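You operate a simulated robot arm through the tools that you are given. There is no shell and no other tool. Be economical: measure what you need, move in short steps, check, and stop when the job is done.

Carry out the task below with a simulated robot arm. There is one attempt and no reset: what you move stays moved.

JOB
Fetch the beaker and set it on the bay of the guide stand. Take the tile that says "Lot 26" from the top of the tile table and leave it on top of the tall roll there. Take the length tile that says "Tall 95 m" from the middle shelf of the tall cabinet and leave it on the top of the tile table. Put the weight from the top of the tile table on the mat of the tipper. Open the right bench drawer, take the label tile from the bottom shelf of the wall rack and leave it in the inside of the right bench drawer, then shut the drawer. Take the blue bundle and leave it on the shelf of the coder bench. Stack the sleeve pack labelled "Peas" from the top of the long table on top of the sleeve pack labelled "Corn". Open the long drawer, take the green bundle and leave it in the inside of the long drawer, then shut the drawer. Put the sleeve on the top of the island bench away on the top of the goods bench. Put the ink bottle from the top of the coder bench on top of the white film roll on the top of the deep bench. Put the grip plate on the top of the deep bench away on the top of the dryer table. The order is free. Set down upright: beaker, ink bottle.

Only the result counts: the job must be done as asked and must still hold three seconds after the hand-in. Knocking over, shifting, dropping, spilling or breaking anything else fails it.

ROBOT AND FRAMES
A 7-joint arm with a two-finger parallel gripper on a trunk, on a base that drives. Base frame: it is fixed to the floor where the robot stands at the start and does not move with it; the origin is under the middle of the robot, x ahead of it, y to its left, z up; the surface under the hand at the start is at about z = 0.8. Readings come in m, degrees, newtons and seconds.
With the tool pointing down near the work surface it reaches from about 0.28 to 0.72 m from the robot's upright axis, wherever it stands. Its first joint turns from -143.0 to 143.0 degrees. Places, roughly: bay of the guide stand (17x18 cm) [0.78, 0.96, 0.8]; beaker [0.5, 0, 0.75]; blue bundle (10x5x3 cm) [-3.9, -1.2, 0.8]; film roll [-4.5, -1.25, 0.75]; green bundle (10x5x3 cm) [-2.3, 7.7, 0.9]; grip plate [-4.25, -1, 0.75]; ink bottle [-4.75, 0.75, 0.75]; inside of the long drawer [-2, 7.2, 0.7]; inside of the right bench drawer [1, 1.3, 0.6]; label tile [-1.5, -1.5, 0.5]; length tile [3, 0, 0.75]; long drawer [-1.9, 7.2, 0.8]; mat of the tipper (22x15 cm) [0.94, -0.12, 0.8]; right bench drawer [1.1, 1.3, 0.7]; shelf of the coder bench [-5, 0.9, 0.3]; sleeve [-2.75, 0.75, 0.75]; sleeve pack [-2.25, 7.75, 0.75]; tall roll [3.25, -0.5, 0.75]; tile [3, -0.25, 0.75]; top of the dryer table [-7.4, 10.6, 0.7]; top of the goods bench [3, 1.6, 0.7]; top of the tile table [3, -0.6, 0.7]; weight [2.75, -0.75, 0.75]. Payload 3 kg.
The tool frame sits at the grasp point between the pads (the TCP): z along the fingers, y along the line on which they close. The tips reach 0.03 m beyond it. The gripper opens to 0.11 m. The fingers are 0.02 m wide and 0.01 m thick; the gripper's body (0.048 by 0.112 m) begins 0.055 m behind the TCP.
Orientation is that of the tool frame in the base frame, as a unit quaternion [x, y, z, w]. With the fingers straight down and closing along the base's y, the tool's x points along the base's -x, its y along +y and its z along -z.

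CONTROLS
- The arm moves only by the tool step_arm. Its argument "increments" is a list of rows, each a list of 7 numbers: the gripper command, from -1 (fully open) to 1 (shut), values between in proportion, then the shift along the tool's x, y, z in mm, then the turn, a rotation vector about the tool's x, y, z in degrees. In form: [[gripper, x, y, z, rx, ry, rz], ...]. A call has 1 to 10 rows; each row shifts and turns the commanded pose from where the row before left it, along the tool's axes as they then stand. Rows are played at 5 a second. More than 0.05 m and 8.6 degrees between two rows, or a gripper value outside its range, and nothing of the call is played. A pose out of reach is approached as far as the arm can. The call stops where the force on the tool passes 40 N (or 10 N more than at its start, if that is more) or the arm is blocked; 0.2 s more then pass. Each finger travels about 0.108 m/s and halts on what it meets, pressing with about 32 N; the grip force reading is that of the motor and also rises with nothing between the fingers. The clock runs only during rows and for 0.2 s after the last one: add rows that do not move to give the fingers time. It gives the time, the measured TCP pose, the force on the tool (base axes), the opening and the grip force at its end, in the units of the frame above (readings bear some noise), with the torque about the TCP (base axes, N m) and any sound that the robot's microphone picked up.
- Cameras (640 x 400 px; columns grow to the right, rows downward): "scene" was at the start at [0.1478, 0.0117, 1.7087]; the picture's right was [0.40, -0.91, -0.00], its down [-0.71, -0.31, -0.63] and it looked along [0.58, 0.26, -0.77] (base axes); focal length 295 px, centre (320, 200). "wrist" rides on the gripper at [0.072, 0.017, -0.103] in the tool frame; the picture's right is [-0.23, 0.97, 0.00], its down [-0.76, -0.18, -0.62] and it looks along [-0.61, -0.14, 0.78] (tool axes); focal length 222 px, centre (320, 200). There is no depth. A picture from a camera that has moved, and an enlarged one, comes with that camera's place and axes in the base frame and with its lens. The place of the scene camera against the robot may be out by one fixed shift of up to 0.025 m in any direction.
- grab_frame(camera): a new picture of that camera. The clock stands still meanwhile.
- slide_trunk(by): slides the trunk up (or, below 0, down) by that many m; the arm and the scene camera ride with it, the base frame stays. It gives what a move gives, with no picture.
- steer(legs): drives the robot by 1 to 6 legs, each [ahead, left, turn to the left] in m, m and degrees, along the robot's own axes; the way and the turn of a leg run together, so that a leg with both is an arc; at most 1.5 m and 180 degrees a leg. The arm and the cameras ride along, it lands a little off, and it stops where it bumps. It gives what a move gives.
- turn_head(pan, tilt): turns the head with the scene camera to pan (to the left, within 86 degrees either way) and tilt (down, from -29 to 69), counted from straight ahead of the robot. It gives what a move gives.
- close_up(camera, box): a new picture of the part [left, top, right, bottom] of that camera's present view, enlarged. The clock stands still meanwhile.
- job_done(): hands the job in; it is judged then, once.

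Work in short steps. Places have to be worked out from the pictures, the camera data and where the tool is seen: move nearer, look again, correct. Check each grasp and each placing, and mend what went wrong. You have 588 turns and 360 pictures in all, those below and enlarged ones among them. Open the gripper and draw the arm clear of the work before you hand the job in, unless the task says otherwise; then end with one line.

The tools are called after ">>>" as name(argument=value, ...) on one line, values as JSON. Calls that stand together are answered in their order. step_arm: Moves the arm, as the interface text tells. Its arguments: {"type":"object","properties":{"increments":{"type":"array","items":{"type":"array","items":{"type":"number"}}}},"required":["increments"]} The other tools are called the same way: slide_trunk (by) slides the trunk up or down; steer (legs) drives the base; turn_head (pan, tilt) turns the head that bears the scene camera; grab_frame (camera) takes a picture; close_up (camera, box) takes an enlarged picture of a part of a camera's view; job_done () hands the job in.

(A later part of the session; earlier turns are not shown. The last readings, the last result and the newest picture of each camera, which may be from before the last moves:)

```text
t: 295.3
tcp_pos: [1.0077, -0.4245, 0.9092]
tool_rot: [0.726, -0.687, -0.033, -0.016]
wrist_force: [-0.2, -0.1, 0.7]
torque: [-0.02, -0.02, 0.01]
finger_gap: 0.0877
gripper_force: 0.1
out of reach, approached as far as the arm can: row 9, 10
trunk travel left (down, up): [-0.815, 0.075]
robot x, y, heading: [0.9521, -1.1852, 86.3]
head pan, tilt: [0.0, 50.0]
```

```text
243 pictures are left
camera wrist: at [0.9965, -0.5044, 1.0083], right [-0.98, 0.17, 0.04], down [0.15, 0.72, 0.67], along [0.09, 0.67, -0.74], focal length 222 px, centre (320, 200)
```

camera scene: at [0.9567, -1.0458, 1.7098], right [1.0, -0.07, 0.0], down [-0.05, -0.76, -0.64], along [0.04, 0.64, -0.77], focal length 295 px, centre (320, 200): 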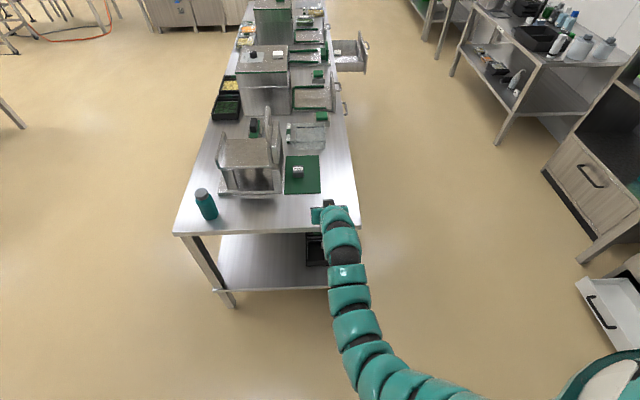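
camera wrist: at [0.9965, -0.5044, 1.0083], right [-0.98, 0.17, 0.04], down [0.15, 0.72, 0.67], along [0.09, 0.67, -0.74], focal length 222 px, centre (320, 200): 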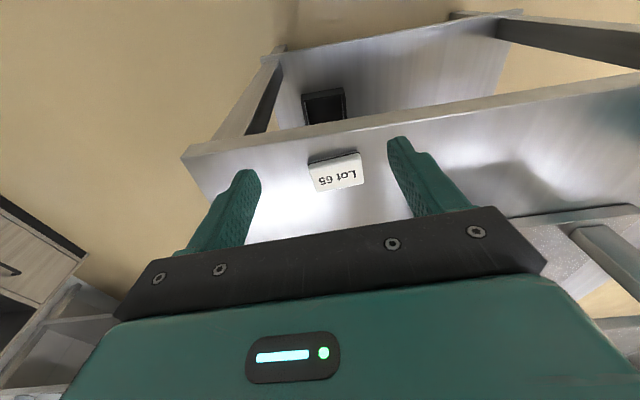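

I retract the hand, drive 0.2 m closer, and straighten.

>>> step_arm(increments=[[-0.6, 40, 0, 0, 0, 0, 0], [-0.6, 40, 0, 0, 0, 0, 0], [-0.6, 40, 0, 0, 0, 4, 0], [-0.6, 0, 0, 0, 0, 0, 0]])

>>> steer(legs=[[0.2, 0, 3.5]])

>>> grab_frame(camera="wrist")

```text
t: 296.3
tcp_pos: [1.0121, -0.5399, 0.9039]
tool_rot: [0.726, -0.687, -0.009, 0.006]
wrist_force: [0.5, 0.8, -0.9]
torque: [-0.03, 0.01, -0.02]
finger_gap: 0.088
gripper_force: 0.1
trunk travel left (down, up): [-0.815, 0.075]
robot x, y, heading: [0.9478, -1.1827, 86.2]
head pan, tilt: [0.0, 50.0]
```

```text
t: 297.9
tcp_pos: [0.9806, -0.3421, 0.9026]
tool_rot: [0.746, -0.666, -0.01, 0.007]
wrist_force: [-0.2, -0.4, -0.6]
torque: [-0.01, -0.01, -0.01]
finger_gap: 0.0879
gripper_force: 0.1
trunk travel left (down, up): [-0.815, 0.075]
robot x, y, heading: [0.955, -0.9923, 89.8]
head pan, tilt: [0.0, 50.0]
```

```text
242 pictures are left
camera wrist: at [0.9737, -0.416, 1.0065], right [-0.99, 0.11, 0.02], down [0.1, 0.78, 0.62], along [0.05, 0.62, -0.78], focal length 222 px, centre (320, 200)
```

wrist: 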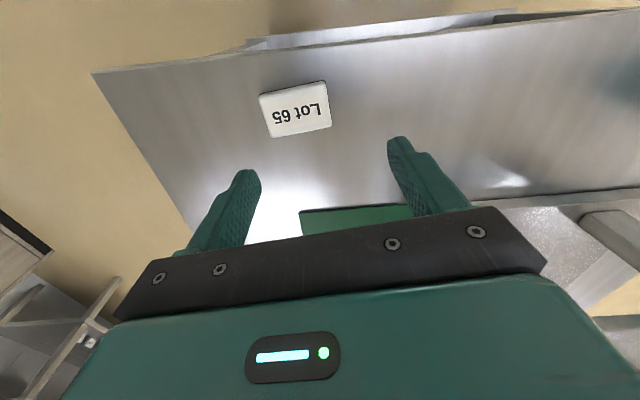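

Tile at (0.9955, −0.361). I move over and descend.

>>> step_arm(increments=[[-0.6, 20, -13, 0, 0, 0, 0], [-0.6, 0, 0, 40, 0, 0, 0], [-0.6, 0, 0, 15, 0, 0, 0], [-0.6, 0, 0, 0, 0, 0, 0]])

>>> grab_frame(camera="wrist")

```text
t: 298.9
tcp_pos: [0.9942, -0.3613, 0.8485]
tool_rot: [0.747, -0.664, -0.007, 0.007]
wrist_force: [-0.9, 0.5, -0.2]
torque: [0.0, -0.04, -0.01]
finger_gap: 0.0877
gripper_force: 0.1
trunk travel left (down, up): [-0.815, 0.075]
robot x, y, heading: [0.9552, -0.9907, 89.8]
head pan, tilt: [0.0, 50.0]
```

```text
241 pictures are left
camera wrist: at [0.988, -0.4348, 0.9525], right [-0.99, 0.11, 0.02], down [0.1, 0.78, 0.62], along [0.05, 0.62, -0.78], focal length 222 px, centre (320, 200)
```

wrist: 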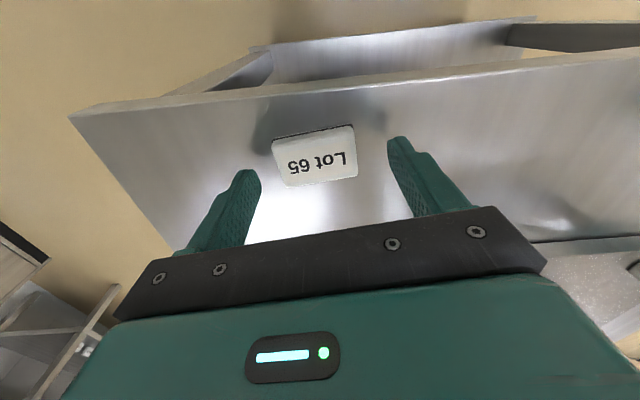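

Well aligned. Down 14 mm and close, then lift.

>>> step_arm(increments=[[-0.6, 0, 0, 8, 0, 0, 0], [-0.6, 0, 0, 5, 0, 0, 0], [0.3, 0, 0, 0, 0, 0, 0], [1, 0, 0, 0, 0, 0, 0], [1, 0, 0, 0, 0, 0, 0]])

>>> step_arm(increments=[[1, 0, 0, -30, 0, 0, 0], [1, 0, 0, -40, 0, 0, 0], [1, 30, 0, -30, 0, 0, 0], [1, 30, 0, 0, 0, 0, 0], [1, 30, 0, 0, 0, 0, 0]])

>>> grab_frame(camera="wrist")

```text
t: 300.1
tcp_pos: [0.9932, -0.3621, 0.8381]
tool_rot: [0.747, -0.665, -0.01, 0.008]
wrist_force: [-1.3, 0.0, -0.1]
torque: [0.06, -0.01, -0.01]
finger_gap: 0.0549
gripper_force: 32.3
trunk travel left (down, up): [-0.815, 0.075]
robot x, y, heading: [0.9522, -0.9872, 90.0]
head pan, tilt: [0.0, 50.0]
```

```text
t: 301.3
tcp_pos: [0.9906, -0.3816, 0.91]
tool_rot: [0.746, -0.666, -0.008, 0.008]
wrist_force: [-0.8, 0.2, -1.3]
torque: [-0.01, 0.01, 0.02]
finger_gap: 0.0548
gripper_force: 32.3
out of reach, approached as far as the arm can: row 3, 4, 5
trunk travel left (down, up): [-0.815, 0.075]
robot x, y, heading: [0.9559, -0.9909, 89.7]
head pan, tilt: [0.0, 50.0]
```

```text
240 pictures are left
camera wrist: at [0.9834, -0.4547, 1.0149], right [-0.99, 0.11, 0.02], down [0.1, 0.78, 0.62], along [0.05, 0.62, -0.78], focal length 222 px, centre (320, 200)
```

wrist: 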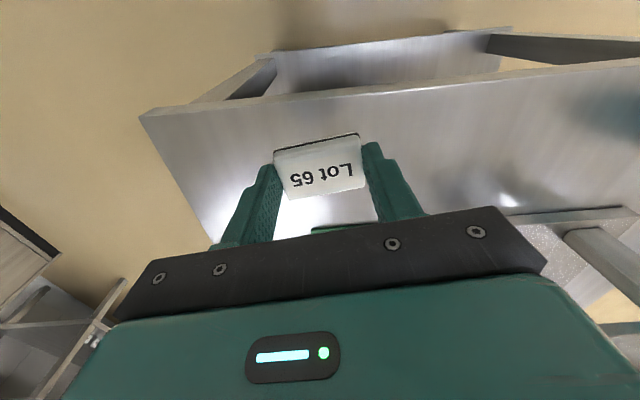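

Tile held vertically. I drive around to the open drawer and rotate the gripper 90° (closing along x) on the way.

>>> steer(legs=[[0, -0.95, 0], [1.5, 0, 0], [0, 0, 90], [0, -0.78, 0]])

>>> step_arm(increments=[[1, 0, 0, 0, 0, 0, 8.5], [1, 0, 0, 0, 0, 0, 8.5], [1, 0, 0, 0, 0, 0, 8.5], [1, 0, 0, 0, 0, 0, 8.5], [1, 0, 0, 0, 0, 0, 8.5], [1, 0, 0, 0, 0, 0, 8.5], [1, 0, 0, 0, 0, 0, 8.5], [1, 0, 0, 0, 0, 0, 8.5], [1, 0, 0, 0, 0, 0, 8.5], [1, 0, 0, 0, 0, 0, 6]])

>>> grab_frame(camera="scene")

>>> grab_frame(camera="wrist")

```text
t: 320.9
tcp_pos: [1.4311, 1.3815, 0.9108]
tool_rot: [1.0, 0.007, -0.001, 0.011]
wrist_force: [0.5, -0.8, 0.2]
torque: [-0.03, -0.02, 0.01]
finger_gap: 0.0546
gripper_force: 31.6
trunk travel left (down, up): [-0.815, 0.075]
robot x, y, heading: [2.0326, 1.2874, 173.7]
head pan, tilt: [0.0, 50.0]
```

```text
t: 323.1
tcp_pos: [1.4322, 1.3807, 0.9111]
tool_rot: [0.755, -0.656, 0.006, 0.009]
wrist_force: [0.5, 0.1, -1.3]
torque: [-0.01, -0.01, -0.02]
finger_gap: 0.0546
gripper_force: 31.7
trunk travel left (down, up): [-0.815, 0.075]
robot x, y, heading: [2.0306, 1.288, 173.9]
head pan, tilt: [0.0, 50.0]
```

```text
239 pictures are left
camera scene: at [1.8743, 1.2831, 1.6998], right [0.11, 0.99, 0.0], down [0.76, -0.08, -0.64], along [-0.64, 0.07, -0.77], focal length 295 px, centre (320, 200)
```

scene: 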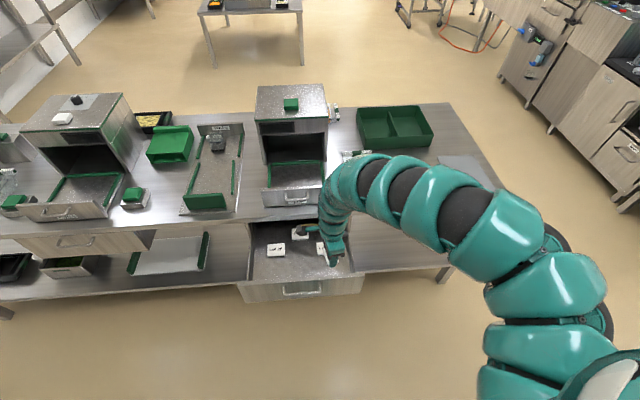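

```text
238 pictures are left
camera wrist: at [1.4245, 1.3095, 1.0163], right [-1.0, 0.09, 0.0], down [0.07, 0.79, 0.61], along [0.05, 0.6, -0.8], focal length 222 px, centre (320, 200)
```

wrist: 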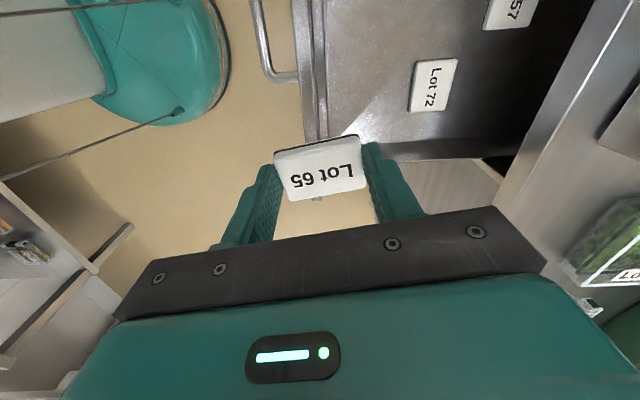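

Interior: Lot 72 at ≈(1.254, 1.391), front panel at x≈1.41. I move over the free spot (1.315, 1.31) and lower with the trunk.

>>> step_arm(increments=[[1, 13.5, 31.5, 0, 0, 0, 0], [1, 13.5, 31.5, 0, 0, 0, 0], [1, 13.5, 31.5, 0, 0, 0, 0], [1, 13.5, 31.5, 0, 0, 0, 0], [1, 0, 0, 0, 0, 0, 0]])

>>> slide_trunk(by=-0.13)

>>> grab_frame(camera="wrist")

>>> close_up(camera="scene", box=[200, 160, 420, 310])

```text
t: 324.2
tcp_pos: [1.3134, 1.3118, 0.9077]
tool_rot: [0.756, -0.654, 0.007, 0.009]
wrist_force: [0.2, 0.4, -0.3]
torque: [-0.01, 0.01, 0.0]
finger_gap: 0.0549
gripper_force: 31.7
trunk travel left (down, up): [-0.815, 0.075]
robot x, y, heading: [2.0308, 1.2824, 173.8]
head pan, tilt: [0.0, 50.0]
```

```text
t: 325.8
tcp_pos: [1.3133, 1.3117, 0.7795]
tool_rot: [0.756, -0.654, 0.006, 0.009]
wrist_force: [-1.0, 0.3, 0.3]
torque: [0.02, -0.02, -0.03]
finger_gap: 0.0545
gripper_force: 32.3
trunk travel left (down, up): [-0.685, 0.205]
robot x, y, heading: [2.0342, 1.2862, 174.2]
head pan, tilt: [0.0, 50.0]
```

```text
237 pictures are left
camera wrist: at [1.3064, 1.2402, 0.8844], right [-1.0, 0.08, 0.0], down [0.07, 0.79, 0.61], along [0.05, 0.6, -0.8], focal length 222 px, centre (320, 200)
```

wrist: 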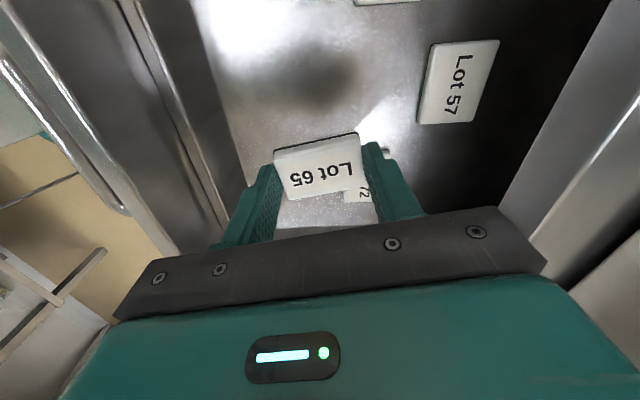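

```text
2.67 times, centred on (310, 235) of scene
camera zoom: at [1.8744, 1.2829, 1.5698], right [0.11, 0.99, 0.0], down [0.76, -0.08, -0.64], along [-0.64, 0.07, -0.77], focal length 786 px, centre (347, 107)
```

zoom: 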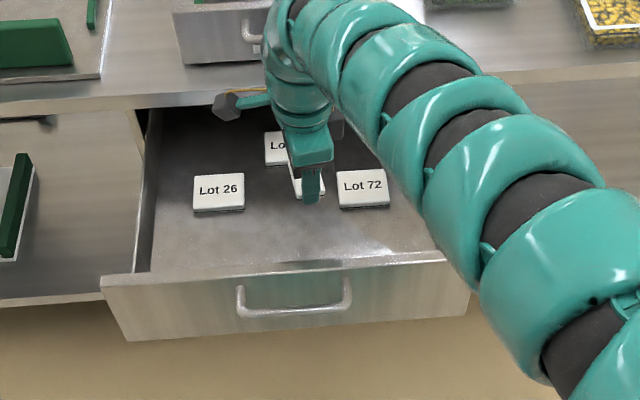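

Free spot below. I shift 15 mm toward the front and lower further.

>>> step_arm(increments=[[1, 0, -15, 0, 0, 0, 0], [1, 0, 0, 0, 0, 0, 0]])

>>> slide_trunk(by=-0.08)

>>> grab_frame(camera="wrist")

```text
t: 326.4
tcp_pos: [1.3254, 1.314, 0.7774]
tool_rot: [0.756, -0.655, 0.007, 0.009]
wrist_force: [0.0, 0.3, 0.0]
torque: [0.0, -0.01, 0.03]
finger_gap: 0.0547
gripper_force: 32.0
trunk travel left (down, up): [-0.685, 0.205]
robot x, y, heading: [2.0358, 1.2833, 173.7]
head pan, tilt: [0.0, 50.0]
```

```text
t: 327.6
tcp_pos: [1.3261, 1.3134, 0.6988]
tool_rot: [0.756, -0.655, 0.006, 0.009]
wrist_force: [0.2, 0.2, 0.5]
torque: [0.03, 0.0, 0.0]
finger_gap: 0.0547
gripper_force: 32.0
trunk travel left (down, up): [-0.605, 0.285]
robot x, y, heading: [2.0378, 1.2868, 173.8]
head pan, tilt: [0.0, 50.0]
```

```text
235 pictures are left
camera wrist: at [1.3201, 1.2425, 0.8037], right [-1.0, 0.09, 0.0], down [0.07, 0.79, 0.61], along [0.05, 0.6, -0.8], focal length 222 px, centre (320, 200)
```

wrist: 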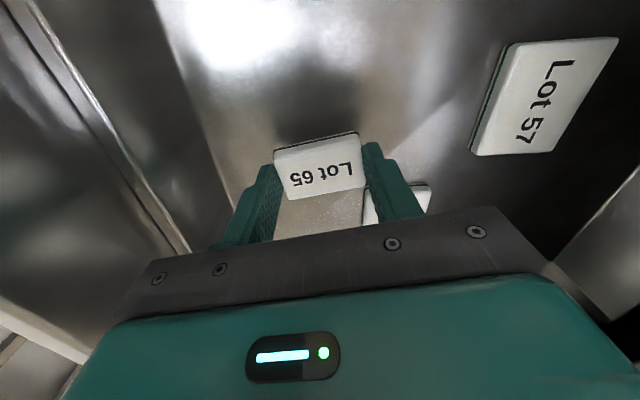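

Shadow shows the floor a couple of cm below. Continue down slowly.

>>> slide_trunk(by=-0.015)

>>> slide_trunk(by=-0.007)

>>> slide_trunk(by=-0.005)

>>> grab_frame(camera="wrist")

```text
t: 328.2
tcp_pos: [1.3263, 1.3141, 0.6836]
tool_rot: [0.756, -0.654, 0.006, 0.009]
wrist_force: [-1.2, -0.2, -0.2]
torque: [-0.03, 0.04, 0.0]
finger_gap: 0.0544
gripper_force: 32.4
trunk travel left (down, up): [-0.59, 0.3]
robot x, y, heading: [2.0317, 1.2885, 174.0]
head pan, tilt: [0.0, 50.0]
```

```text
t: 328.8
tcp_pos: [1.3275, 1.3141, 0.6762]
tool_rot: [0.757, -0.654, 0.006, 0.009]
wrist_force: [-0.9, -0.1, -0.4]
torque: [-0.01, 0.06, 0.04]
finger_gap: 0.0544
gripper_force: 32.3
trunk travel left (down, up): [-0.583, 0.307]
robot x, y, heading: [2.0302, 1.2812, 173.8]
head pan, tilt: [0.0, 50.0]
```

```text
t: 329.3
tcp_pos: [1.3269, 1.3147, 0.6721]
tool_rot: [0.756, -0.654, 0.006, 0.009]
wrist_force: [0.4, -0.5, -1.1]
torque: [0.04, -0.01, -0.03]
finger_gap: 0.0545
gripper_force: 32.1
trunk travel left (down, up): [-0.578, 0.312]
robot x, y, heading: [2.0338, 1.2862, 173.8]
head pan, tilt: [0.0, 50.0]
```

```text
234 pictures are left
camera wrist: at [1.3201, 1.2425, 0.7766], right [-1.0, 0.09, 0.0], down [0.07, 0.79, 0.61], along [0.05, 0.6, -0.8], focal length 222 px, centre (320, 200)
```

wrist: 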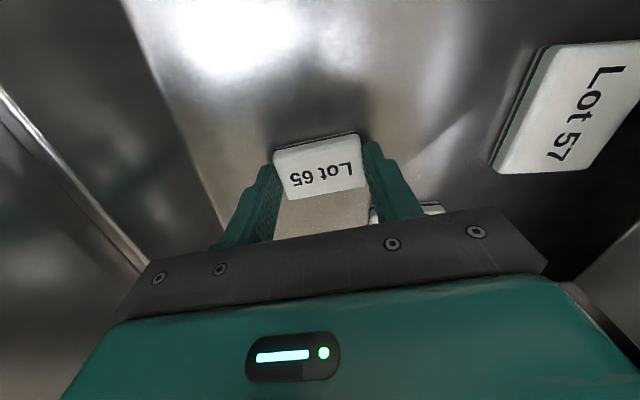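

Continue lowering.

>>> slide_trunk(by=-0.006)

>>> slide_trunk(by=-0.005)

>>> slide_trunk(by=-0.004)

>>> slide_trunk(by=-0.004)

```text
t: 329.9
tcp_pos: [1.3261, 1.3146, 0.6676]
tool_rot: [0.756, -0.654, 0.005, 0.011]
wrist_force: [-2.7, -0.1, 23.3]
torque: [0.29, 0.03, 0.02]
finger_gap: 0.0548
gripper_force: 32.0
trunk travel left (down, up): [-0.572, 0.318]
robot x, y, heading: [2.0312, 1.2813, 173.8]
head pan, tilt: [0.0, 50.0]
```

```text
t: 330.3
tcp_pos: [1.3253, 1.3126, 0.6665]
tool_rot: [0.756, -0.654, 0.005, 0.012]
wrist_force: [-2.4, -0.6, 14.7]
torque: [0.17, -0.42, -0.01]
finger_gap: 0.0546
gripper_force: 31.7
trunk travel left (down, up): [-0.569, 0.321]
robot x, y, heading: [2.0327, 1.2883, 173.9]
head pan, tilt: [0.0, 50.0]
stopped: the force on the tool passed its limit at 41 N (the readings are from after the stop); the commanded pose is now the measured one
```

```text
t: 330.8
tcp_pos: [1.3207, 1.3138, 0.6656]
tool_rot: [0.756, -0.654, 0.002, 0.015]
wrist_force: [-4.4, 0.4, 20.2]
torque: [0.23, -0.57, 0.09]
finger_gap: 0.0549
gripper_force: 31.7
trunk travel left (down, up): [-0.565, 0.325]
robot x, y, heading: [2.0339, 1.2836, 173.9]
head pan, tilt: [0.0, 50.0]
stopped: the force on the tool passed its limit at 42 N (the readings are from after the stop); the commanded pose is now the measured one
```

```text
t: 331.2
tcp_pos: [1.3167, 1.3134, 0.6651]
tool_rot: [0.755, -0.655, -0.001, 0.017]
wrist_force: [-3.1, 0.3, 21.0]
torque: [0.25, -0.59, 0.1]
finger_gap: 0.0547
gripper_force: 31.4
trunk travel left (down, up): [-0.562, 0.328]
robot x, y, heading: [2.0324, 1.2847, 173.8]
head pan, tilt: [0.0, 50.0]
stopped: the force on the tool passed its limit at 46 N (the readings are from after the stop); the commanded pose is now the measured one
```

On the drawer floor (contact at 0.668). I ease off, open and lift out.

>>> slide_trunk(by=0.003)

>>> step_arm(increments=[[0.3, 0, 0, 0, 0, 0, 0], [-0.3, 0, 0, 0, 0, 0, 0], [-0.3, 0, 0, 0, 0, 0, 0]])

>>> slide_trunk(by=0.25)

>>> grab_frame(camera="wrist")

```text
t: 331.7
tcp_pos: [1.3206, 1.3148, 0.6657]
tool_rot: [0.756, -0.655, 0.001, 0.014]
wrist_force: [0.8, -0.2, 4.4]
torque: [0.05, -0.18, -0.02]
finger_gap: 0.0544
gripper_force: 32.1
trunk travel left (down, up): [-0.565, 0.325]
robot x, y, heading: [2.0297, 1.2855, 173.7]
head pan, tilt: [0.0, 50.0]
```

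```text
t: 332.5
tcp_pos: [1.32, 1.3138, 0.6665]
tool_rot: [0.756, -0.655, 0.002, 0.014]
wrist_force: [-0.4, -0.3, -0.1]
torque: [-0.02, -0.01, 0.01]
finger_gap: 0.0713
gripper_force: 0.1
trunk travel left (down, up): [-0.565, 0.325]
robot x, y, heading: [2.0314, 1.2853, 173.5]
head pan, tilt: [0.0, 50.0]
```

```text
t: 335.1
tcp_pos: [1.3196, 1.314, 0.9161]
tool_rot: [0.756, -0.655, 0.001, 0.014]
wrist_force: [0.1, -0.1, 0.5]
torque: [0.01, -0.02, 0.01]
finger_gap: 0.0715
gripper_force: 0.1
trunk travel left (down, up): [-0.815, 0.075]
robot x, y, heading: [2.0304, 1.2865, 173.7]
head pan, tilt: [0.0, 50.0]
```

```text
233 pictures are left
camera wrist: at [1.3144, 1.2427, 1.0215], right [-1.0, 0.09, 0.01], down [0.08, 0.79, 0.6], along [0.04, 0.6, -0.8], focal length 222 px, centre (320, 200)
```

wrist: 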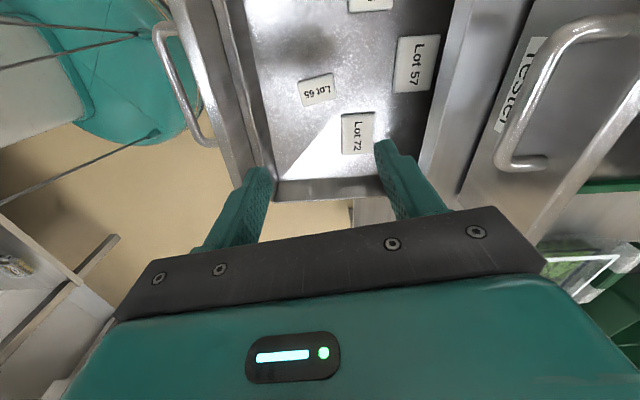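

Label tile lies in the drawer. To shut it I back off, turn the tool horizontal with closed fingers, and push the front.

>>> steer(legs=[[-0.38, 0, 6.2]])

>>> step_arm(increments=[[1, 0, 0, 0, -8.5, 0, 0], [1, 0, 0, 0, -8.5, 0, 0], [1, 0, 0, 0, -8.5, 0, 0], [1, 0, 0, 0, -8.5, 0, 0], [1, 0, 0, 0, -8.5, 0, 0], [1, 0, 0, 0, -8.5, 0, 0], [1, 0, 0, 0, -8.5, 0, 0], [1, 0, 0, 0, -8.5, 0, 0], [1, 0, 0, 0, -8.5, 0, 0], [1, 0, 0, 0, -8.5, 0, 0]])

>>> slide_trunk(by=-0.25)

>>> grab_frame(camera="scene")

```text
t: 337.5
tcp_pos: [1.6913, 1.2179, 0.9155]
tool_rot: [0.789, -0.614, 0.002, 0.015]
wrist_force: [0.1, 0.1, 0.1]
torque: [0.0, 0.0, -0.02]
finger_gap: 0.0715
gripper_force: 0.0
trunk travel left (down, up): [-0.815, 0.075]
robot x, y, heading: [2.4032, 1.2619, 179.8]
head pan, tilt: [0.0, 50.0]
```

```text
t: 339.9
tcp_pos: [1.6264, 1.4171, 0.8656]
tool_rot: [-0.544, 0.595, 0.43, -0.407]
wrist_force: [0.1, 0.0, 0.1]
torque: [0.02, 0.0, -0.05]
finger_gap: 0.0001
gripper_force: 31.6
out of reach, approached as far as the arm can: row 4, 5, 6, 8, 9, 10
trunk travel left (down, up): [-0.815, 0.075]
robot x, y, heading: [2.4009, 1.2658, 179.5]
head pan, tilt: [0.0, 50.0]
stopped in row 10: the arm was blocked; the commanded pose is now the measured one
```

```text
t: 342.4
tcp_pos: [1.6264, 1.4184, 0.6147]
tool_rot: [-0.544, 0.595, 0.429, -0.407]
wrist_force: [0.7, 0.3, -0.5]
torque: [-0.02, 0.02, 0.02]
finger_gap: 0.0002
gripper_force: 32.1
trunk travel left (down, up): [-0.565, 0.325]
robot x, y, heading: [2.4023, 1.2644, 179.6]
head pan, tilt: [0.0, 50.0]
```

```text
232 pictures are left
camera scene: at [2.2434, 1.2463, 1.4503], right [0.0, 1.0, 0.0], down [0.77, 0.0, -0.64], along [-0.64, 0.0, -0.77], focal length 295 px, centre (320, 200)
```

scene: 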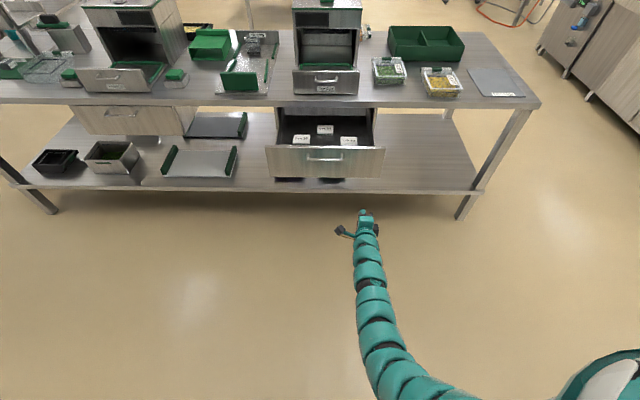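

Hand is roughly level, pointing at the table. I adjust height and side, then drive ahead to push the drawer.

>>> slide_trunk(by=0.06)

>>> steer(legs=[[0, 0.13, 0], [0.15, 0, 0]])

>>> grab_frame(camera="wrist")

>>> close_up(camera="scene", box=[220, 80, 440, 260])

```text
t: 343.4
tcp_pos: [1.6255, 1.4178, 0.6756]
tool_rot: [-0.544, 0.596, 0.429, -0.407]
wrist_force: [-0.1, -0.2, 0.9]
torque: [-0.01, 0.02, -0.01]
finger_gap: 0.0
gripper_force: 31.8
trunk travel left (down, up): [-0.625, 0.265]
robot x, y, heading: [2.4018, 1.2705, 179.5]
head pan, tilt: [0.0, 50.0]
```

```text
t: 345.7
tcp_pos: [1.4732, 1.286, 0.6751]
tool_rot: [-0.545, 0.594, 0.428, -0.408]
wrist_force: [0.3, 0.0, -0.7]
torque: [-0.02, 0.02, 0.0]
finger_gap: 0.0
gripper_force: 32.0
trunk travel left (down, up): [-0.625, 0.265]
robot x, y, heading: [2.2493, 1.1335, 179.7]
head pan, tilt: [0.0, 50.0]
```

```text
231 pictures are left
camera wrist: at [1.5608, 1.208, 0.7228], right [-0.27, 0.26, 0.92], down [0.7, 0.71, 0.0], along [-0.66, 0.65, -0.38], focal length 222 px, centre (320, 200)
```

wrist: 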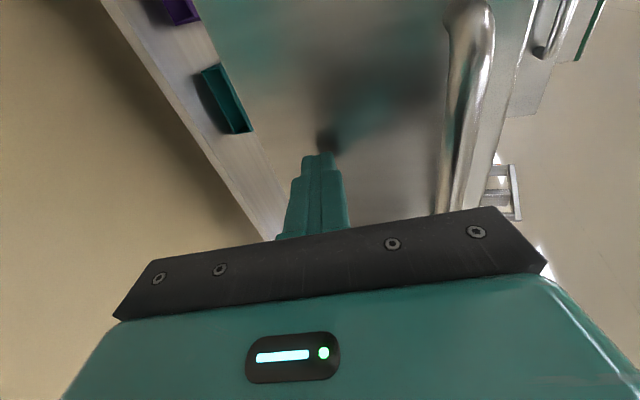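

```text
2.22 times, centred on (330, 170) of scene
camera zoom: at [2.0902, 1.1155, 1.5101], right [0.0, 1.0, 0.0], down [0.77, 0.0, -0.64], along [-0.64, 0.0, -0.77], focal length 655 px, centre (298, 267)
```

zoom: 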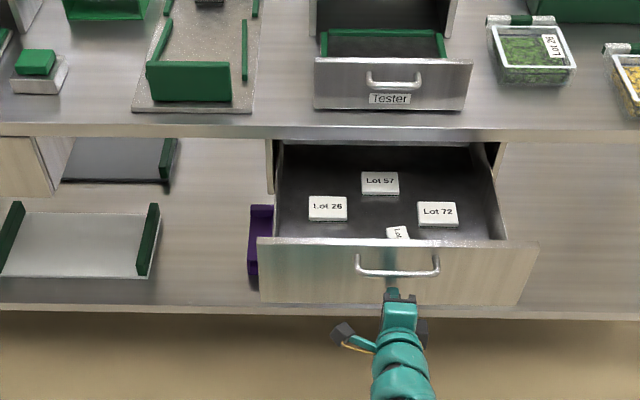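

Fingertips are at the panel below the handle. I push ahead 0.2 m.

>>> steer(legs=[[0.2, 0, 0]])

>>> grab_frame(camera="scene")

```text
t: 347.4
tcp_pos: [1.264, 1.2877, 0.6741]
tool_rot: [-0.544, 0.595, 0.429, -0.407]
wrist_force: [0.8, 0.7, -0.1]
torque: [0.0, 0.0, 0.0]
finger_gap: 0.0
gripper_force: 31.8
trunk travel left (down, up): [-0.625, 0.265]
robot x, y, heading: [2.0442, 1.1365, 179.7]
head pan, tilt: [0.0, 50.0]
```

```text
229 pictures are left
camera scene: at [1.8803, 1.1163, 1.5101], right [0.0, 1.0, 0.0], down [0.77, 0.0, -0.64], along [-0.64, 0.0, -0.77], focal length 295 px, centre (320, 200)
```

scene: 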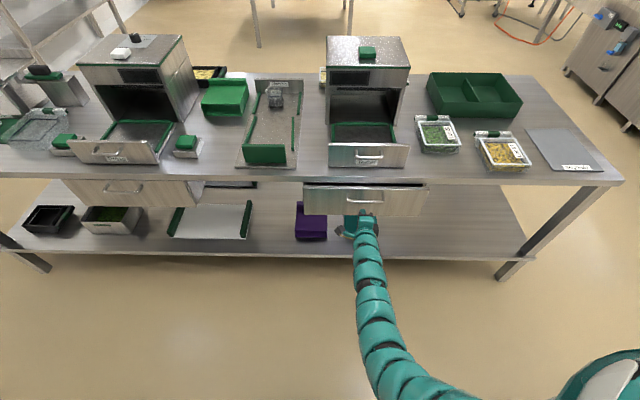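

Nearly closed. I push 0.07 m more.

>>> steer(legs=[[0.065, 0, 0]])

>>> close_up(camera="scene", box=[240, 120, 460, 260])

```text
t: 348.3
tcp_pos: [1.2267, 1.2875, 0.6743]
tool_rot: [-0.543, 0.595, 0.429, -0.409]
wrist_force: [29.1, -0.5, 22.3]
torque: [-0.12, 0.68, 0.2]
finger_gap: 0.0
gripper_force: 32.1
trunk travel left (down, up): [-0.625, 0.265]
robot x, y, heading: [1.9924, 1.1352, 179.4]
head pan, tilt: [0.0, 50.0]
stopped in leg 1: the force on the tool passed its limit at 279 N (the readings are from after the stop); the commanded pose is now the measured one
```

```text
2.86 times, centred on (350, 190) of scene
camera zoom: at [1.8436, 1.1165, 1.5109], right [0.01, 1.0, 0.0], down [0.76, 0.0, -0.65], along [-0.65, 0.0, -0.76], focal length 843 px, centre (234, 229)
```

zoom: 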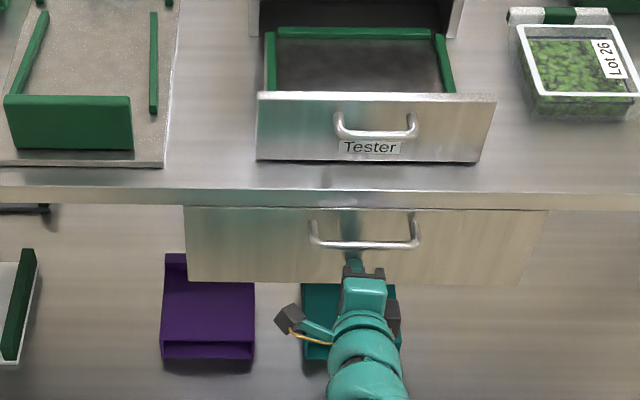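

Drawer shut flush. I back off, raise the trunk, and drive around the left end of the table toward the island bench.

>>> steer(legs=[[-0.2, 0, 0]])

>>> close_up(camera="scene", box=[220, 80, 460, 260])

>>> slide_trunk(by=0.25)

>>> steer(legs=[[0, -1.5, 0], [1.5, 0, 0], [1.5, 0, 0]])

>>> turn_head(pan=35, tilt=25)

>>> grab_frame(camera="scene")

```text
t: 349.9
tcp_pos: [1.4263, 1.2892, 0.6721]
tool_rot: [-0.543, 0.597, 0.428, -0.406]
wrist_force: [-0.5, -0.4, -0.2]
torque: [0.0, -0.04, -0.02]
finger_gap: 0.0
gripper_force: 32.6
trunk travel left (down, up): [-0.625, 0.265]
robot x, y, heading: [2.1964, 1.1333, 179.4]
head pan, tilt: [0.0, 50.0]
```

```text
2.22 times, centred on (340, 170) of scene
camera zoom: at [2.0398, 1.116, 1.5104], right [0.01, 1.0, 0.0], down [0.77, -0.01, -0.64], along [-0.64, 0.01, -0.77], focal length 655 px, centre (276, 267)
```

zoom: 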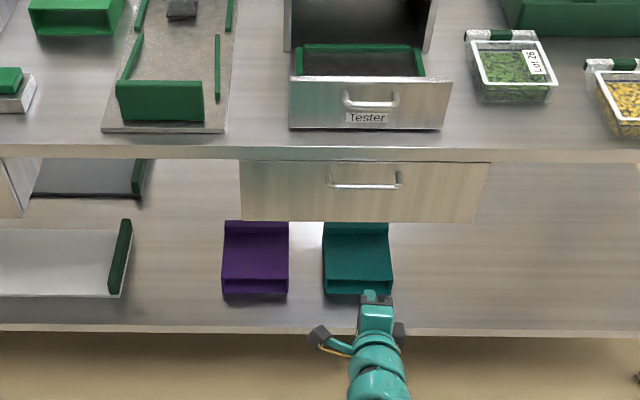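

```text
t: 352.5
tcp_pos: [1.4243, 1.2892, 0.9221]
tool_rot: [-0.542, 0.598, 0.429, -0.405]
wrist_force: [-0.4, -0.3, 0.2]
torque: [0.0, -0.01, -0.01]
finger_gap: 0.0
gripper_force: 32.1
trunk travel left (down, up): [-0.875, 0.015]
robot x, y, heading: [2.196, 1.1334, 179.6]
head pan, tilt: [0.0, 50.0]
```

```text
t: 374.4
tcp_pos: [-1.6331, 2.7475, 0.9215]
tool_rot: [-0.552, 0.59, 0.422, -0.412]
wrist_force: [0.7, -0.1, -0.8]
torque: [0.01, 0.02, -0.01]
finger_gap: 0.0001
gripper_force: 31.5
trunk travel left (down, up): [-0.875, 0.015]
robot x, y, heading: [-0.8512, 2.6191, -178.5]
head pan, tilt: [0.0, 50.0]
```

```text
t: 375.4
tcp_pos: [-1.6337, 2.748, 0.9209]
tool_rot: [-0.552, 0.589, 0.423, -0.412]
wrist_force: [0.3, -0.4, 0.7]
torque: [0.01, -0.01, 0.01]
finger_gap: 0.0
gripper_force: 31.6
trunk travel left (down, up): [-0.875, 0.015]
robot x, y, heading: [-0.8574, 2.6194, -178.8]
head pan, tilt: [35.0, 25.0]
```

```text
226 pictures are left
camera scene: at [-1.0128, 2.5436, 1.7977], right [-0.59, 0.81, 0.0], down [0.34, 0.25, -0.91], along [-0.73, -0.54, -0.42], focal length 295 px, centre (320, 200)
```

scene: 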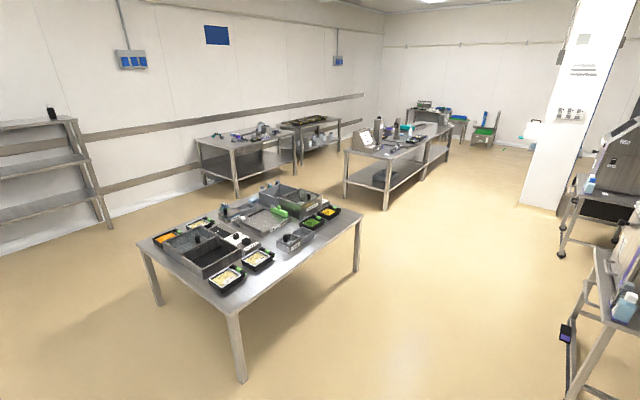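

Island bench is in view. I zoom to find the sleeve.

>>> close_up(camera="scene", box=[130, 170, 370, 310])

>>> close_up(camera="scene", box=[180, 90, 480, 210])

```text
2.67 times, centred on (250, 240) of scene
camera zoom: at [-1.0128, 2.5436, 1.7977], right [-0.59, 0.81, 0.0], down [0.34, 0.25, -0.91], along [-0.73, -0.54, -0.42], focal length 786 px, centre (507, 93)
```

zoom: 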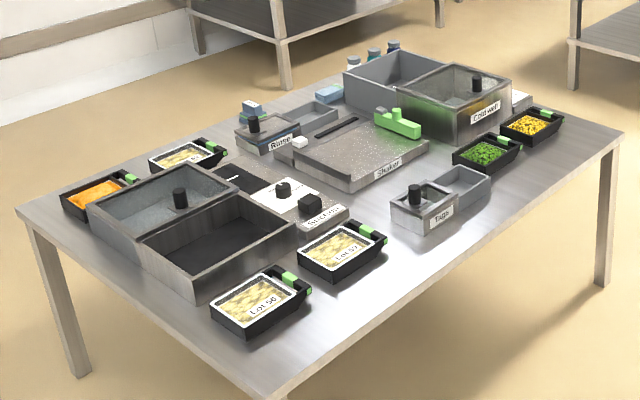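

```text
2.13 times, centred on (330, 150) of scene
camera zoom: at [-1.0128, 2.5436, 1.7977], right [-0.59, 0.81, 0.0], down [0.34, 0.25, -0.91], along [-0.73, -0.54, -0.42], focal length 629 px, centre (299, 307)
```

zoom: 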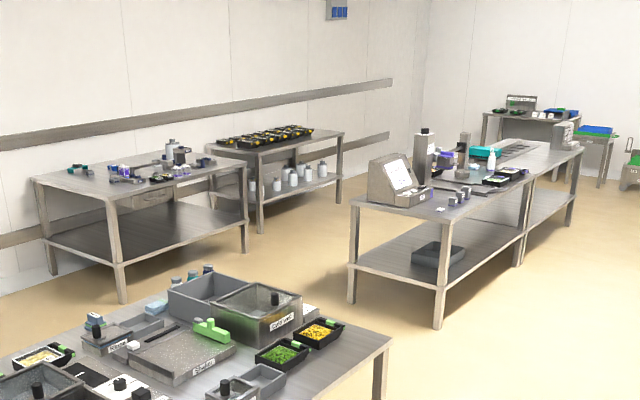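

The sleeve should be near the bench's far corner (−2.75, 0.75). I first turn the tool down again, then drive around to the −y side of the island bench.

>>> step_arm(increments=[[0, 0, 0, -10, 8.5, 0, 0], [0, 0, 0, -10, 8.5, 0, 0], [0, 0, 0, -10, 8.5, 0, 0], [0, 0, 0, -10, 8.5, 0, 0], [0, 0, 0, -10, 8.5, 0, 0], [0, 0, 0, -10, 8.5, 0, 0], [0, 0, 0, 0, 8.5, 0, 0], [0, 0, 0, 0, 8.5, 0, 0], [0, 0, 0, 0, 5, 0, 0]])

>>> steer(legs=[[-0.4, 0, 0], [0, 1.5, 0], [0, 1.15, 0], [1.4, 0, 0], [0.55, 0, 0]])

>>> turn_head(pan=-80, tilt=40)

>>> grab_frame(camera="scene")

```text
t: 377.4
tcp_pos: [-1.5556, 2.76, 0.8927]
tool_rot: [-0.659, 0.751, 0.032, -0.003]
wrist_force: [-0.2, -0.5, 0.5]
torque: [0.04, 0.0, 0.01]
finger_gap: 0.0547
gripper_force: 0.0
out of reach, approached as far as the arm can: row 1, 2
trunk travel left (down, up): [-0.875, 0.015]
robot x, y, heading: [-0.8548, 2.6198, -178.9]
head pan, tilt: [35.0, 25.0]
```

```text
t: 401.8
tcp_pos: [-3.0231, 0.1314, 0.8923]
tool_rot: [-0.642, 0.766, 0.033, -0.002]
wrist_force: [0.1, -1.2, -0.3]
torque: [0.01, -0.02, -0.01]
finger_gap: 0.055
gripper_force: 0.1
trunk travel left (down, up): [-0.875, 0.015]
robot x, y, heading: [-2.3289, -0.0396, 178.8]
head pan, tilt: [35.0, 25.0]
```

```text
t: 403.8
tcp_pos: [-3.0238, 0.1327, 0.8934]
tool_rot: [-0.643, 0.765, 0.033, -0.004]
wrist_force: [-0.7, -0.6, 0.2]
torque: [0.01, -0.01, 0.02]
finger_gap: 0.0549
gripper_force: 0.1
trunk travel left (down, up): [-0.875, 0.015]
robot x, y, heading: [-2.3316, -0.0403, 178.9]
head pan, tilt: [-80.0, 40.0]
```

```text
223 pictures are left
camera scene: at [-2.4256, 0.0281, 1.7744], right [0.99, 0.15, 0.0], down [0.1, -0.64, -0.77], along [-0.12, 0.76, -0.64], focal length 295 px, centre (320, 200)
```

scene: 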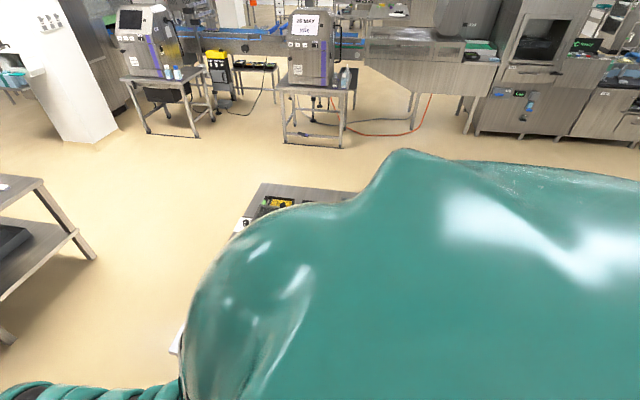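

My own body blocks that view. I move 0.25 m away from the bench and turn to face it.

>>> steer(legs=[[0.15, 0.3, 0], [0, 0, -89]])

>>> turn_head(pan=0, tilt=38)

>>> grab_frame(camera="scene")

>>> close_up(camera="scene", box=[180, 90, 460, 260])

```text
t: 409.7
tcp_pos: [-2.3368, 0.3706, 0.8935]
tool_rot: [0.071, 0.997, 0.025, 0.021]
wrist_force: [0.2, -0.6, -0.5]
torque: [-0.02, -0.07, -0.01]
finger_gap: 0.0547
gripper_force: 0.1
trunk travel left (down, up): [-0.875, 0.015]
robot x, y, heading: [-2.484, -0.3311, 90.4]
head pan, tilt: [-80.0, 40.0]
```

```text
t: 411.2
tcp_pos: [-2.3361, 0.3695, 0.8923]
tool_rot: [0.072, 0.997, 0.026, 0.021]
wrist_force: [-0.2, -0.4, -0.8]
torque: [0.01, 0.02, 0.03]
finger_gap: 0.0549
gripper_force: 0.2
trunk travel left (down, up): [-0.875, 0.015]
robot x, y, heading: [-2.4857, -0.3291, 90.6]
head pan, tilt: [0.0, 38.0]
```

```text
222 pictures are left
camera scene: at [-2.4894, -0.1813, 1.7774], right [1.0, 0.01, 0.0], down [0.01, -0.62, -0.79], along [-0.01, 0.79, -0.62], focal length 295 px, centre (320, 200)
```

scene: 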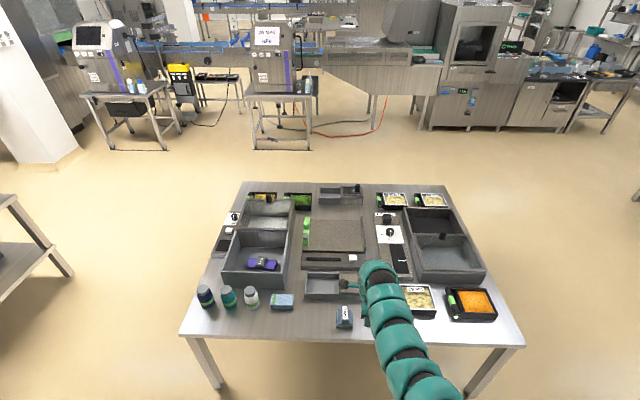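

```text
2.29 times, centred on (320, 175) of scene
camera zoom: at [-2.4894, -0.1813, 1.7774], right [1.0, 0.01, 0.0], down [0.01, -0.62, -0.79], along [-0.01, 0.79, -0.62], focal length 674 px, centre (320, 257)
```

zoom: 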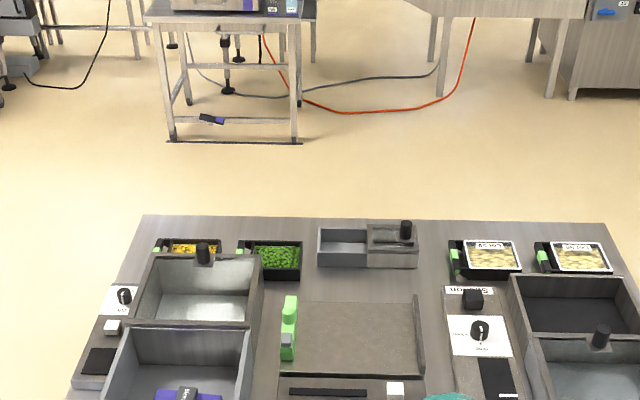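

There is a purple item in the left bath at ≈(−2.75, 0.65). I zoom there and on the small things in front.

>>> close_up(camera="scene", box=[180, 220, 320, 320])

>>> close_up(camera="scene", box=[290, 240, 510, 350])

```text
4.00 times, centred on (250, 270) of scene
camera zoom: at [-2.4894, -0.1813, 1.7774], right [1.0, 0.01, 0.0], down [0.01, -0.62, -0.79], along [-0.01, 0.79, -0.62], focal length 1180 px, centre (600, -80)
```

zoom: 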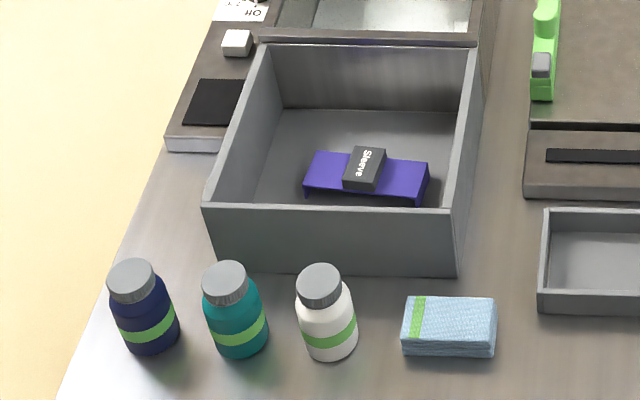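

```text
2.91 times, centred on (400, 295) of scene
camera zoom: at [-2.4894, -0.1813, 1.7774], right [1.0, 0.01, 0.0], down [0.01, -0.62, -0.79], along [-0.01, 0.79, -0.62], focal length 858 px, centre (87, -76)
```

zoom: 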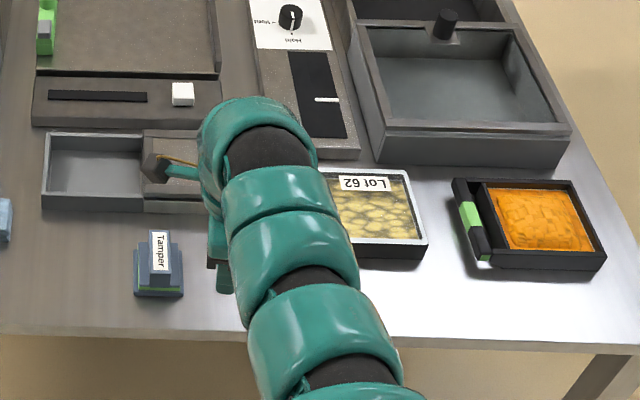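

The purple plate is labelled "Sleeve", with a grip block at about (−2.754, 0.61). I straighten the tool so it closes along x, then drive closer.

>>> step_arm(increments=[[-0.4, 0, 0, 0, 0, 0, -8.2], [-0.4, 0, 0, 0, 0, 0, -8.2], [-0.4, 0, 0, 0, 0, 0, -8.2], [-0.4, 0, 0, 0, 0, 0, -8.2], [-0.4, 0, 0, 0, 0, 0, -8.2], [-0.4, 0, 0, 0, 0, 0, -8.2], [-0.4, 0, 0, 0, 0, 0, -8.2], [-0.4, 0, 0, 0, 0, 0, -8.2], [-0.4, 0, 0, 0, 0, 0, -8.2], [-0.4, 0, 0, 0, 0, 0, -8.2]])

>>> step_arm(increments=[[-0.4, 40, 40, 0, 0, 0, -8.2], [-0.4, 40, 20, 0, 0, 0, -8.2], [-0.4, 40, 0, 0, -2.6, 2.8, 0], [-0.4, 40, 0, 0, 0, 0, 0], [-0.4, 40, 0, 0, 0, 0, 0], [-0.4, 0, 0, 0, 0, 0, 0]])

>>> steer(legs=[[0, 0.27, 0], [0.32, 0, 0]])

>>> grab_frame(camera="wrist")

```text
t: 413.4
tcp_pos: [-2.3363, 0.3707, 0.8928]
tool_rot: [-0.601, 0.799, 0.006, 0.033]
wrist_force: [0.7, 0.1, -0.5]
torque: [-0.03, 0.03, 0.0]
finger_gap: 0.0771
gripper_force: 0.0
trunk travel left (down, up): [-0.875, 0.015]
robot x, y, heading: [-2.4855, -0.3288, 90.5]
head pan, tilt: [0.0, 38.0]
```

```text
refused: row 1 steps farther than a row can; nothing moved
```

```text
t: 417.1
tcp_pos: [-2.6112, 0.6883, 0.8919]
tool_rot: [-0.603, 0.797, 0.006, 0.032]
wrist_force: [0.1, 0.3, -0.4]
torque: [-0.01, 0.02, 0.05]
finger_gap: 0.0772
gripper_force: 0.0
trunk travel left (down, up): [-0.875, 0.015]
robot x, y, heading: [-2.7581, -0.0128, 90.9]
head pan, tilt: [0.0, 38.0]
```

```text
218 pictures are left
camera wrist: at [-2.6522, 0.6183, 0.9908], right [-0.87, 0.48, -0.02], down [0.35, 0.65, 0.67], along [0.34, 0.58, -0.74], focal length 222 px, centre (320, 200)
```

wrist: 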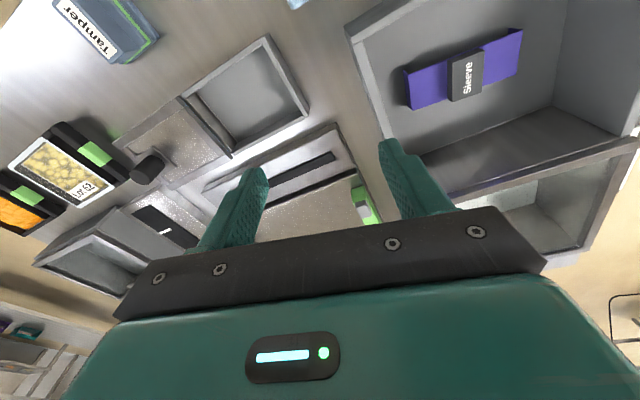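

Triangulation says this bench is lower: block top near z≈0.61 and at about (−2.80, 0.80). I fix the tool yaw, move closer and check again.

>>> step_arm(increments=[[-0.4, 0, 0, 0, 0, 0, -8.2], [-0.4, 0, 0, 0, 0, 0, -8.2], [-0.4, 30, 0, 0, -2.6, 2.8, 0], [-0.4, 40, 0, 0, 0, 0, 0], [-0.4, 40, 0, 0, 0, 0, 0], [-0.4, 0, 0, 0, 0, 0, 0]])

>>> steer(legs=[[0.15, 0.0, 0]])

>>> grab_frame(camera="wrist")

>>> grab_frame(camera="scene")

```text
t: 418.5
tcp_pos: [-2.609, 0.5756, 0.892]
tool_rot: [0.711, -0.703, 0.001, 0.0]
wrist_force: [-0.5, 0.1, 0.1]
torque: [0.03, 0.01, -0.01]
finger_gap: 0.077
gripper_force: 0.1
trunk travel left (down, up): [-0.875, 0.015]
robot x, y, heading: [-2.76, -0.0124, 90.8]
head pan, tilt: [0.0, 38.0]
```

```text
t: 419.9
tcp_pos: [-2.6108, 0.7268, 0.8908]
tool_rot: [0.71, -0.704, 0.001, 0.001]
wrist_force: [-0.3, 0.5, -0.4]
torque: [0.01, -0.02, 0.01]
finger_gap: 0.0772
gripper_force: 0.0
trunk travel left (down, up): [-0.875, 0.015]
robot x, y, heading: [-2.7606, 0.1386, 90.9]
head pan, tilt: [0.0, 38.0]
```

```text
217 pictures are left
camera wrist: at [-2.6274, 0.6552, 0.9949], right [-0.98, 0.22, 0.0], down [0.17, 0.76, 0.62], along [0.14, 0.61, -0.78], focal length 222 px, centre (320, 200)
```

wrist: 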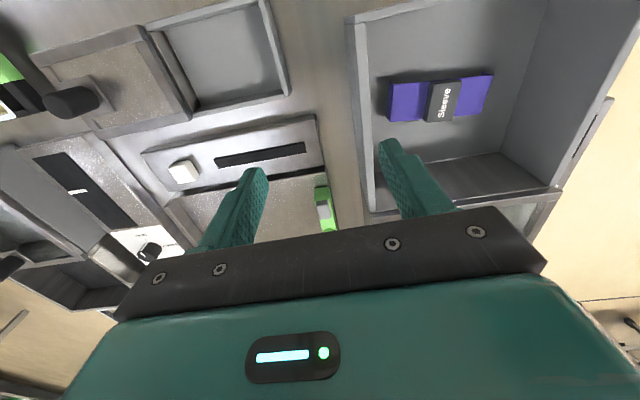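

```text
216 pictures are left
camera scene: at [-2.7628, 0.2878, 1.7772], right [1.0, 0.02, 0.0], down [0.01, -0.62, -0.79], along [-0.01, 0.79, -0.62], focal length 295 px, centre (320, 200)
```

scene: 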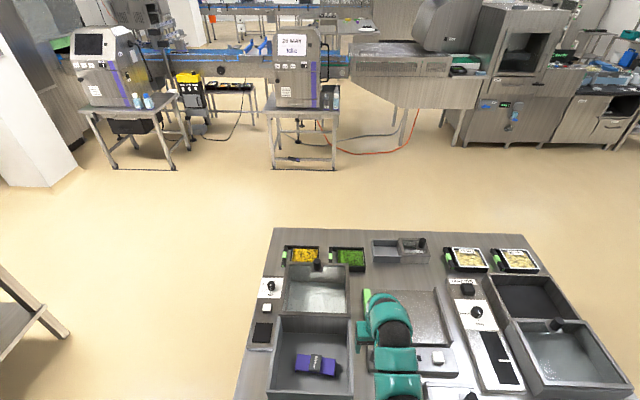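

Block at ≈(−2.788, 0.785, top 0.64). I move above it and lower with the trunk.

>>> step_arm(increments=[[-0.4, -15, 44, 0, 0, 0, 0], [-0.4, -15, 44, 0, 0, 0, 0], [-0.4, -15, 44, 0, 0, 0, 0], [-0.4, -13, 44, 0, 0, 0, 0], [-0.4, 0, 0, 0, 0, 0, 0]])

>>> slide_trunk(by=-0.12)

>>> grab_frame(camera="wrist")

```text
t: 421.1
tcp_pos: [-2.7879, 0.7824, 0.8957]
tool_rot: [0.71, -0.704, -0.001, 0.0]
wrist_force: [0.2, 0.1, 0.7]
torque: [-0.01, 0.0, -0.01]
finger_gap: 0.0767
gripper_force: 0.0
trunk travel left (down, up): [-0.875, 0.015]
robot x, y, heading: [-2.7559, 0.1404, 91.0]
head pan, tilt: [0.0, 38.0]
```

```text
t: 422.6
tcp_pos: [-2.7876, 0.7846, 0.775]
tool_rot: [0.711, -0.704, 0.0, 0.0]
wrist_force: [-0.1, -0.7, 0.0]
torque: [-0.01, 0.02, -0.01]
finger_gap: 0.077
gripper_force: 0.1
trunk travel left (down, up): [-0.755, 0.135]
robot x, y, heading: [-2.7588, 0.1401, 91.1]
head pan, tilt: [0.0, 38.0]
```

```text
215 pictures are left
camera wrist: at [-2.8043, 0.7127, 0.879], right [-0.98, 0.22, 0.0], down [0.17, 0.76, 0.62], along [0.14, 0.61, -0.78], focal length 222 px, centre (320, 200)
```

wrist: 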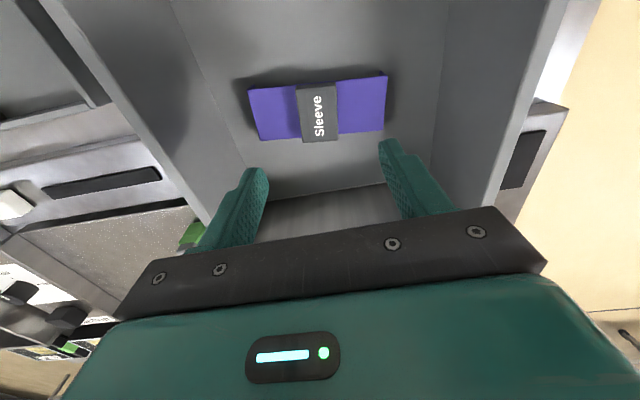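

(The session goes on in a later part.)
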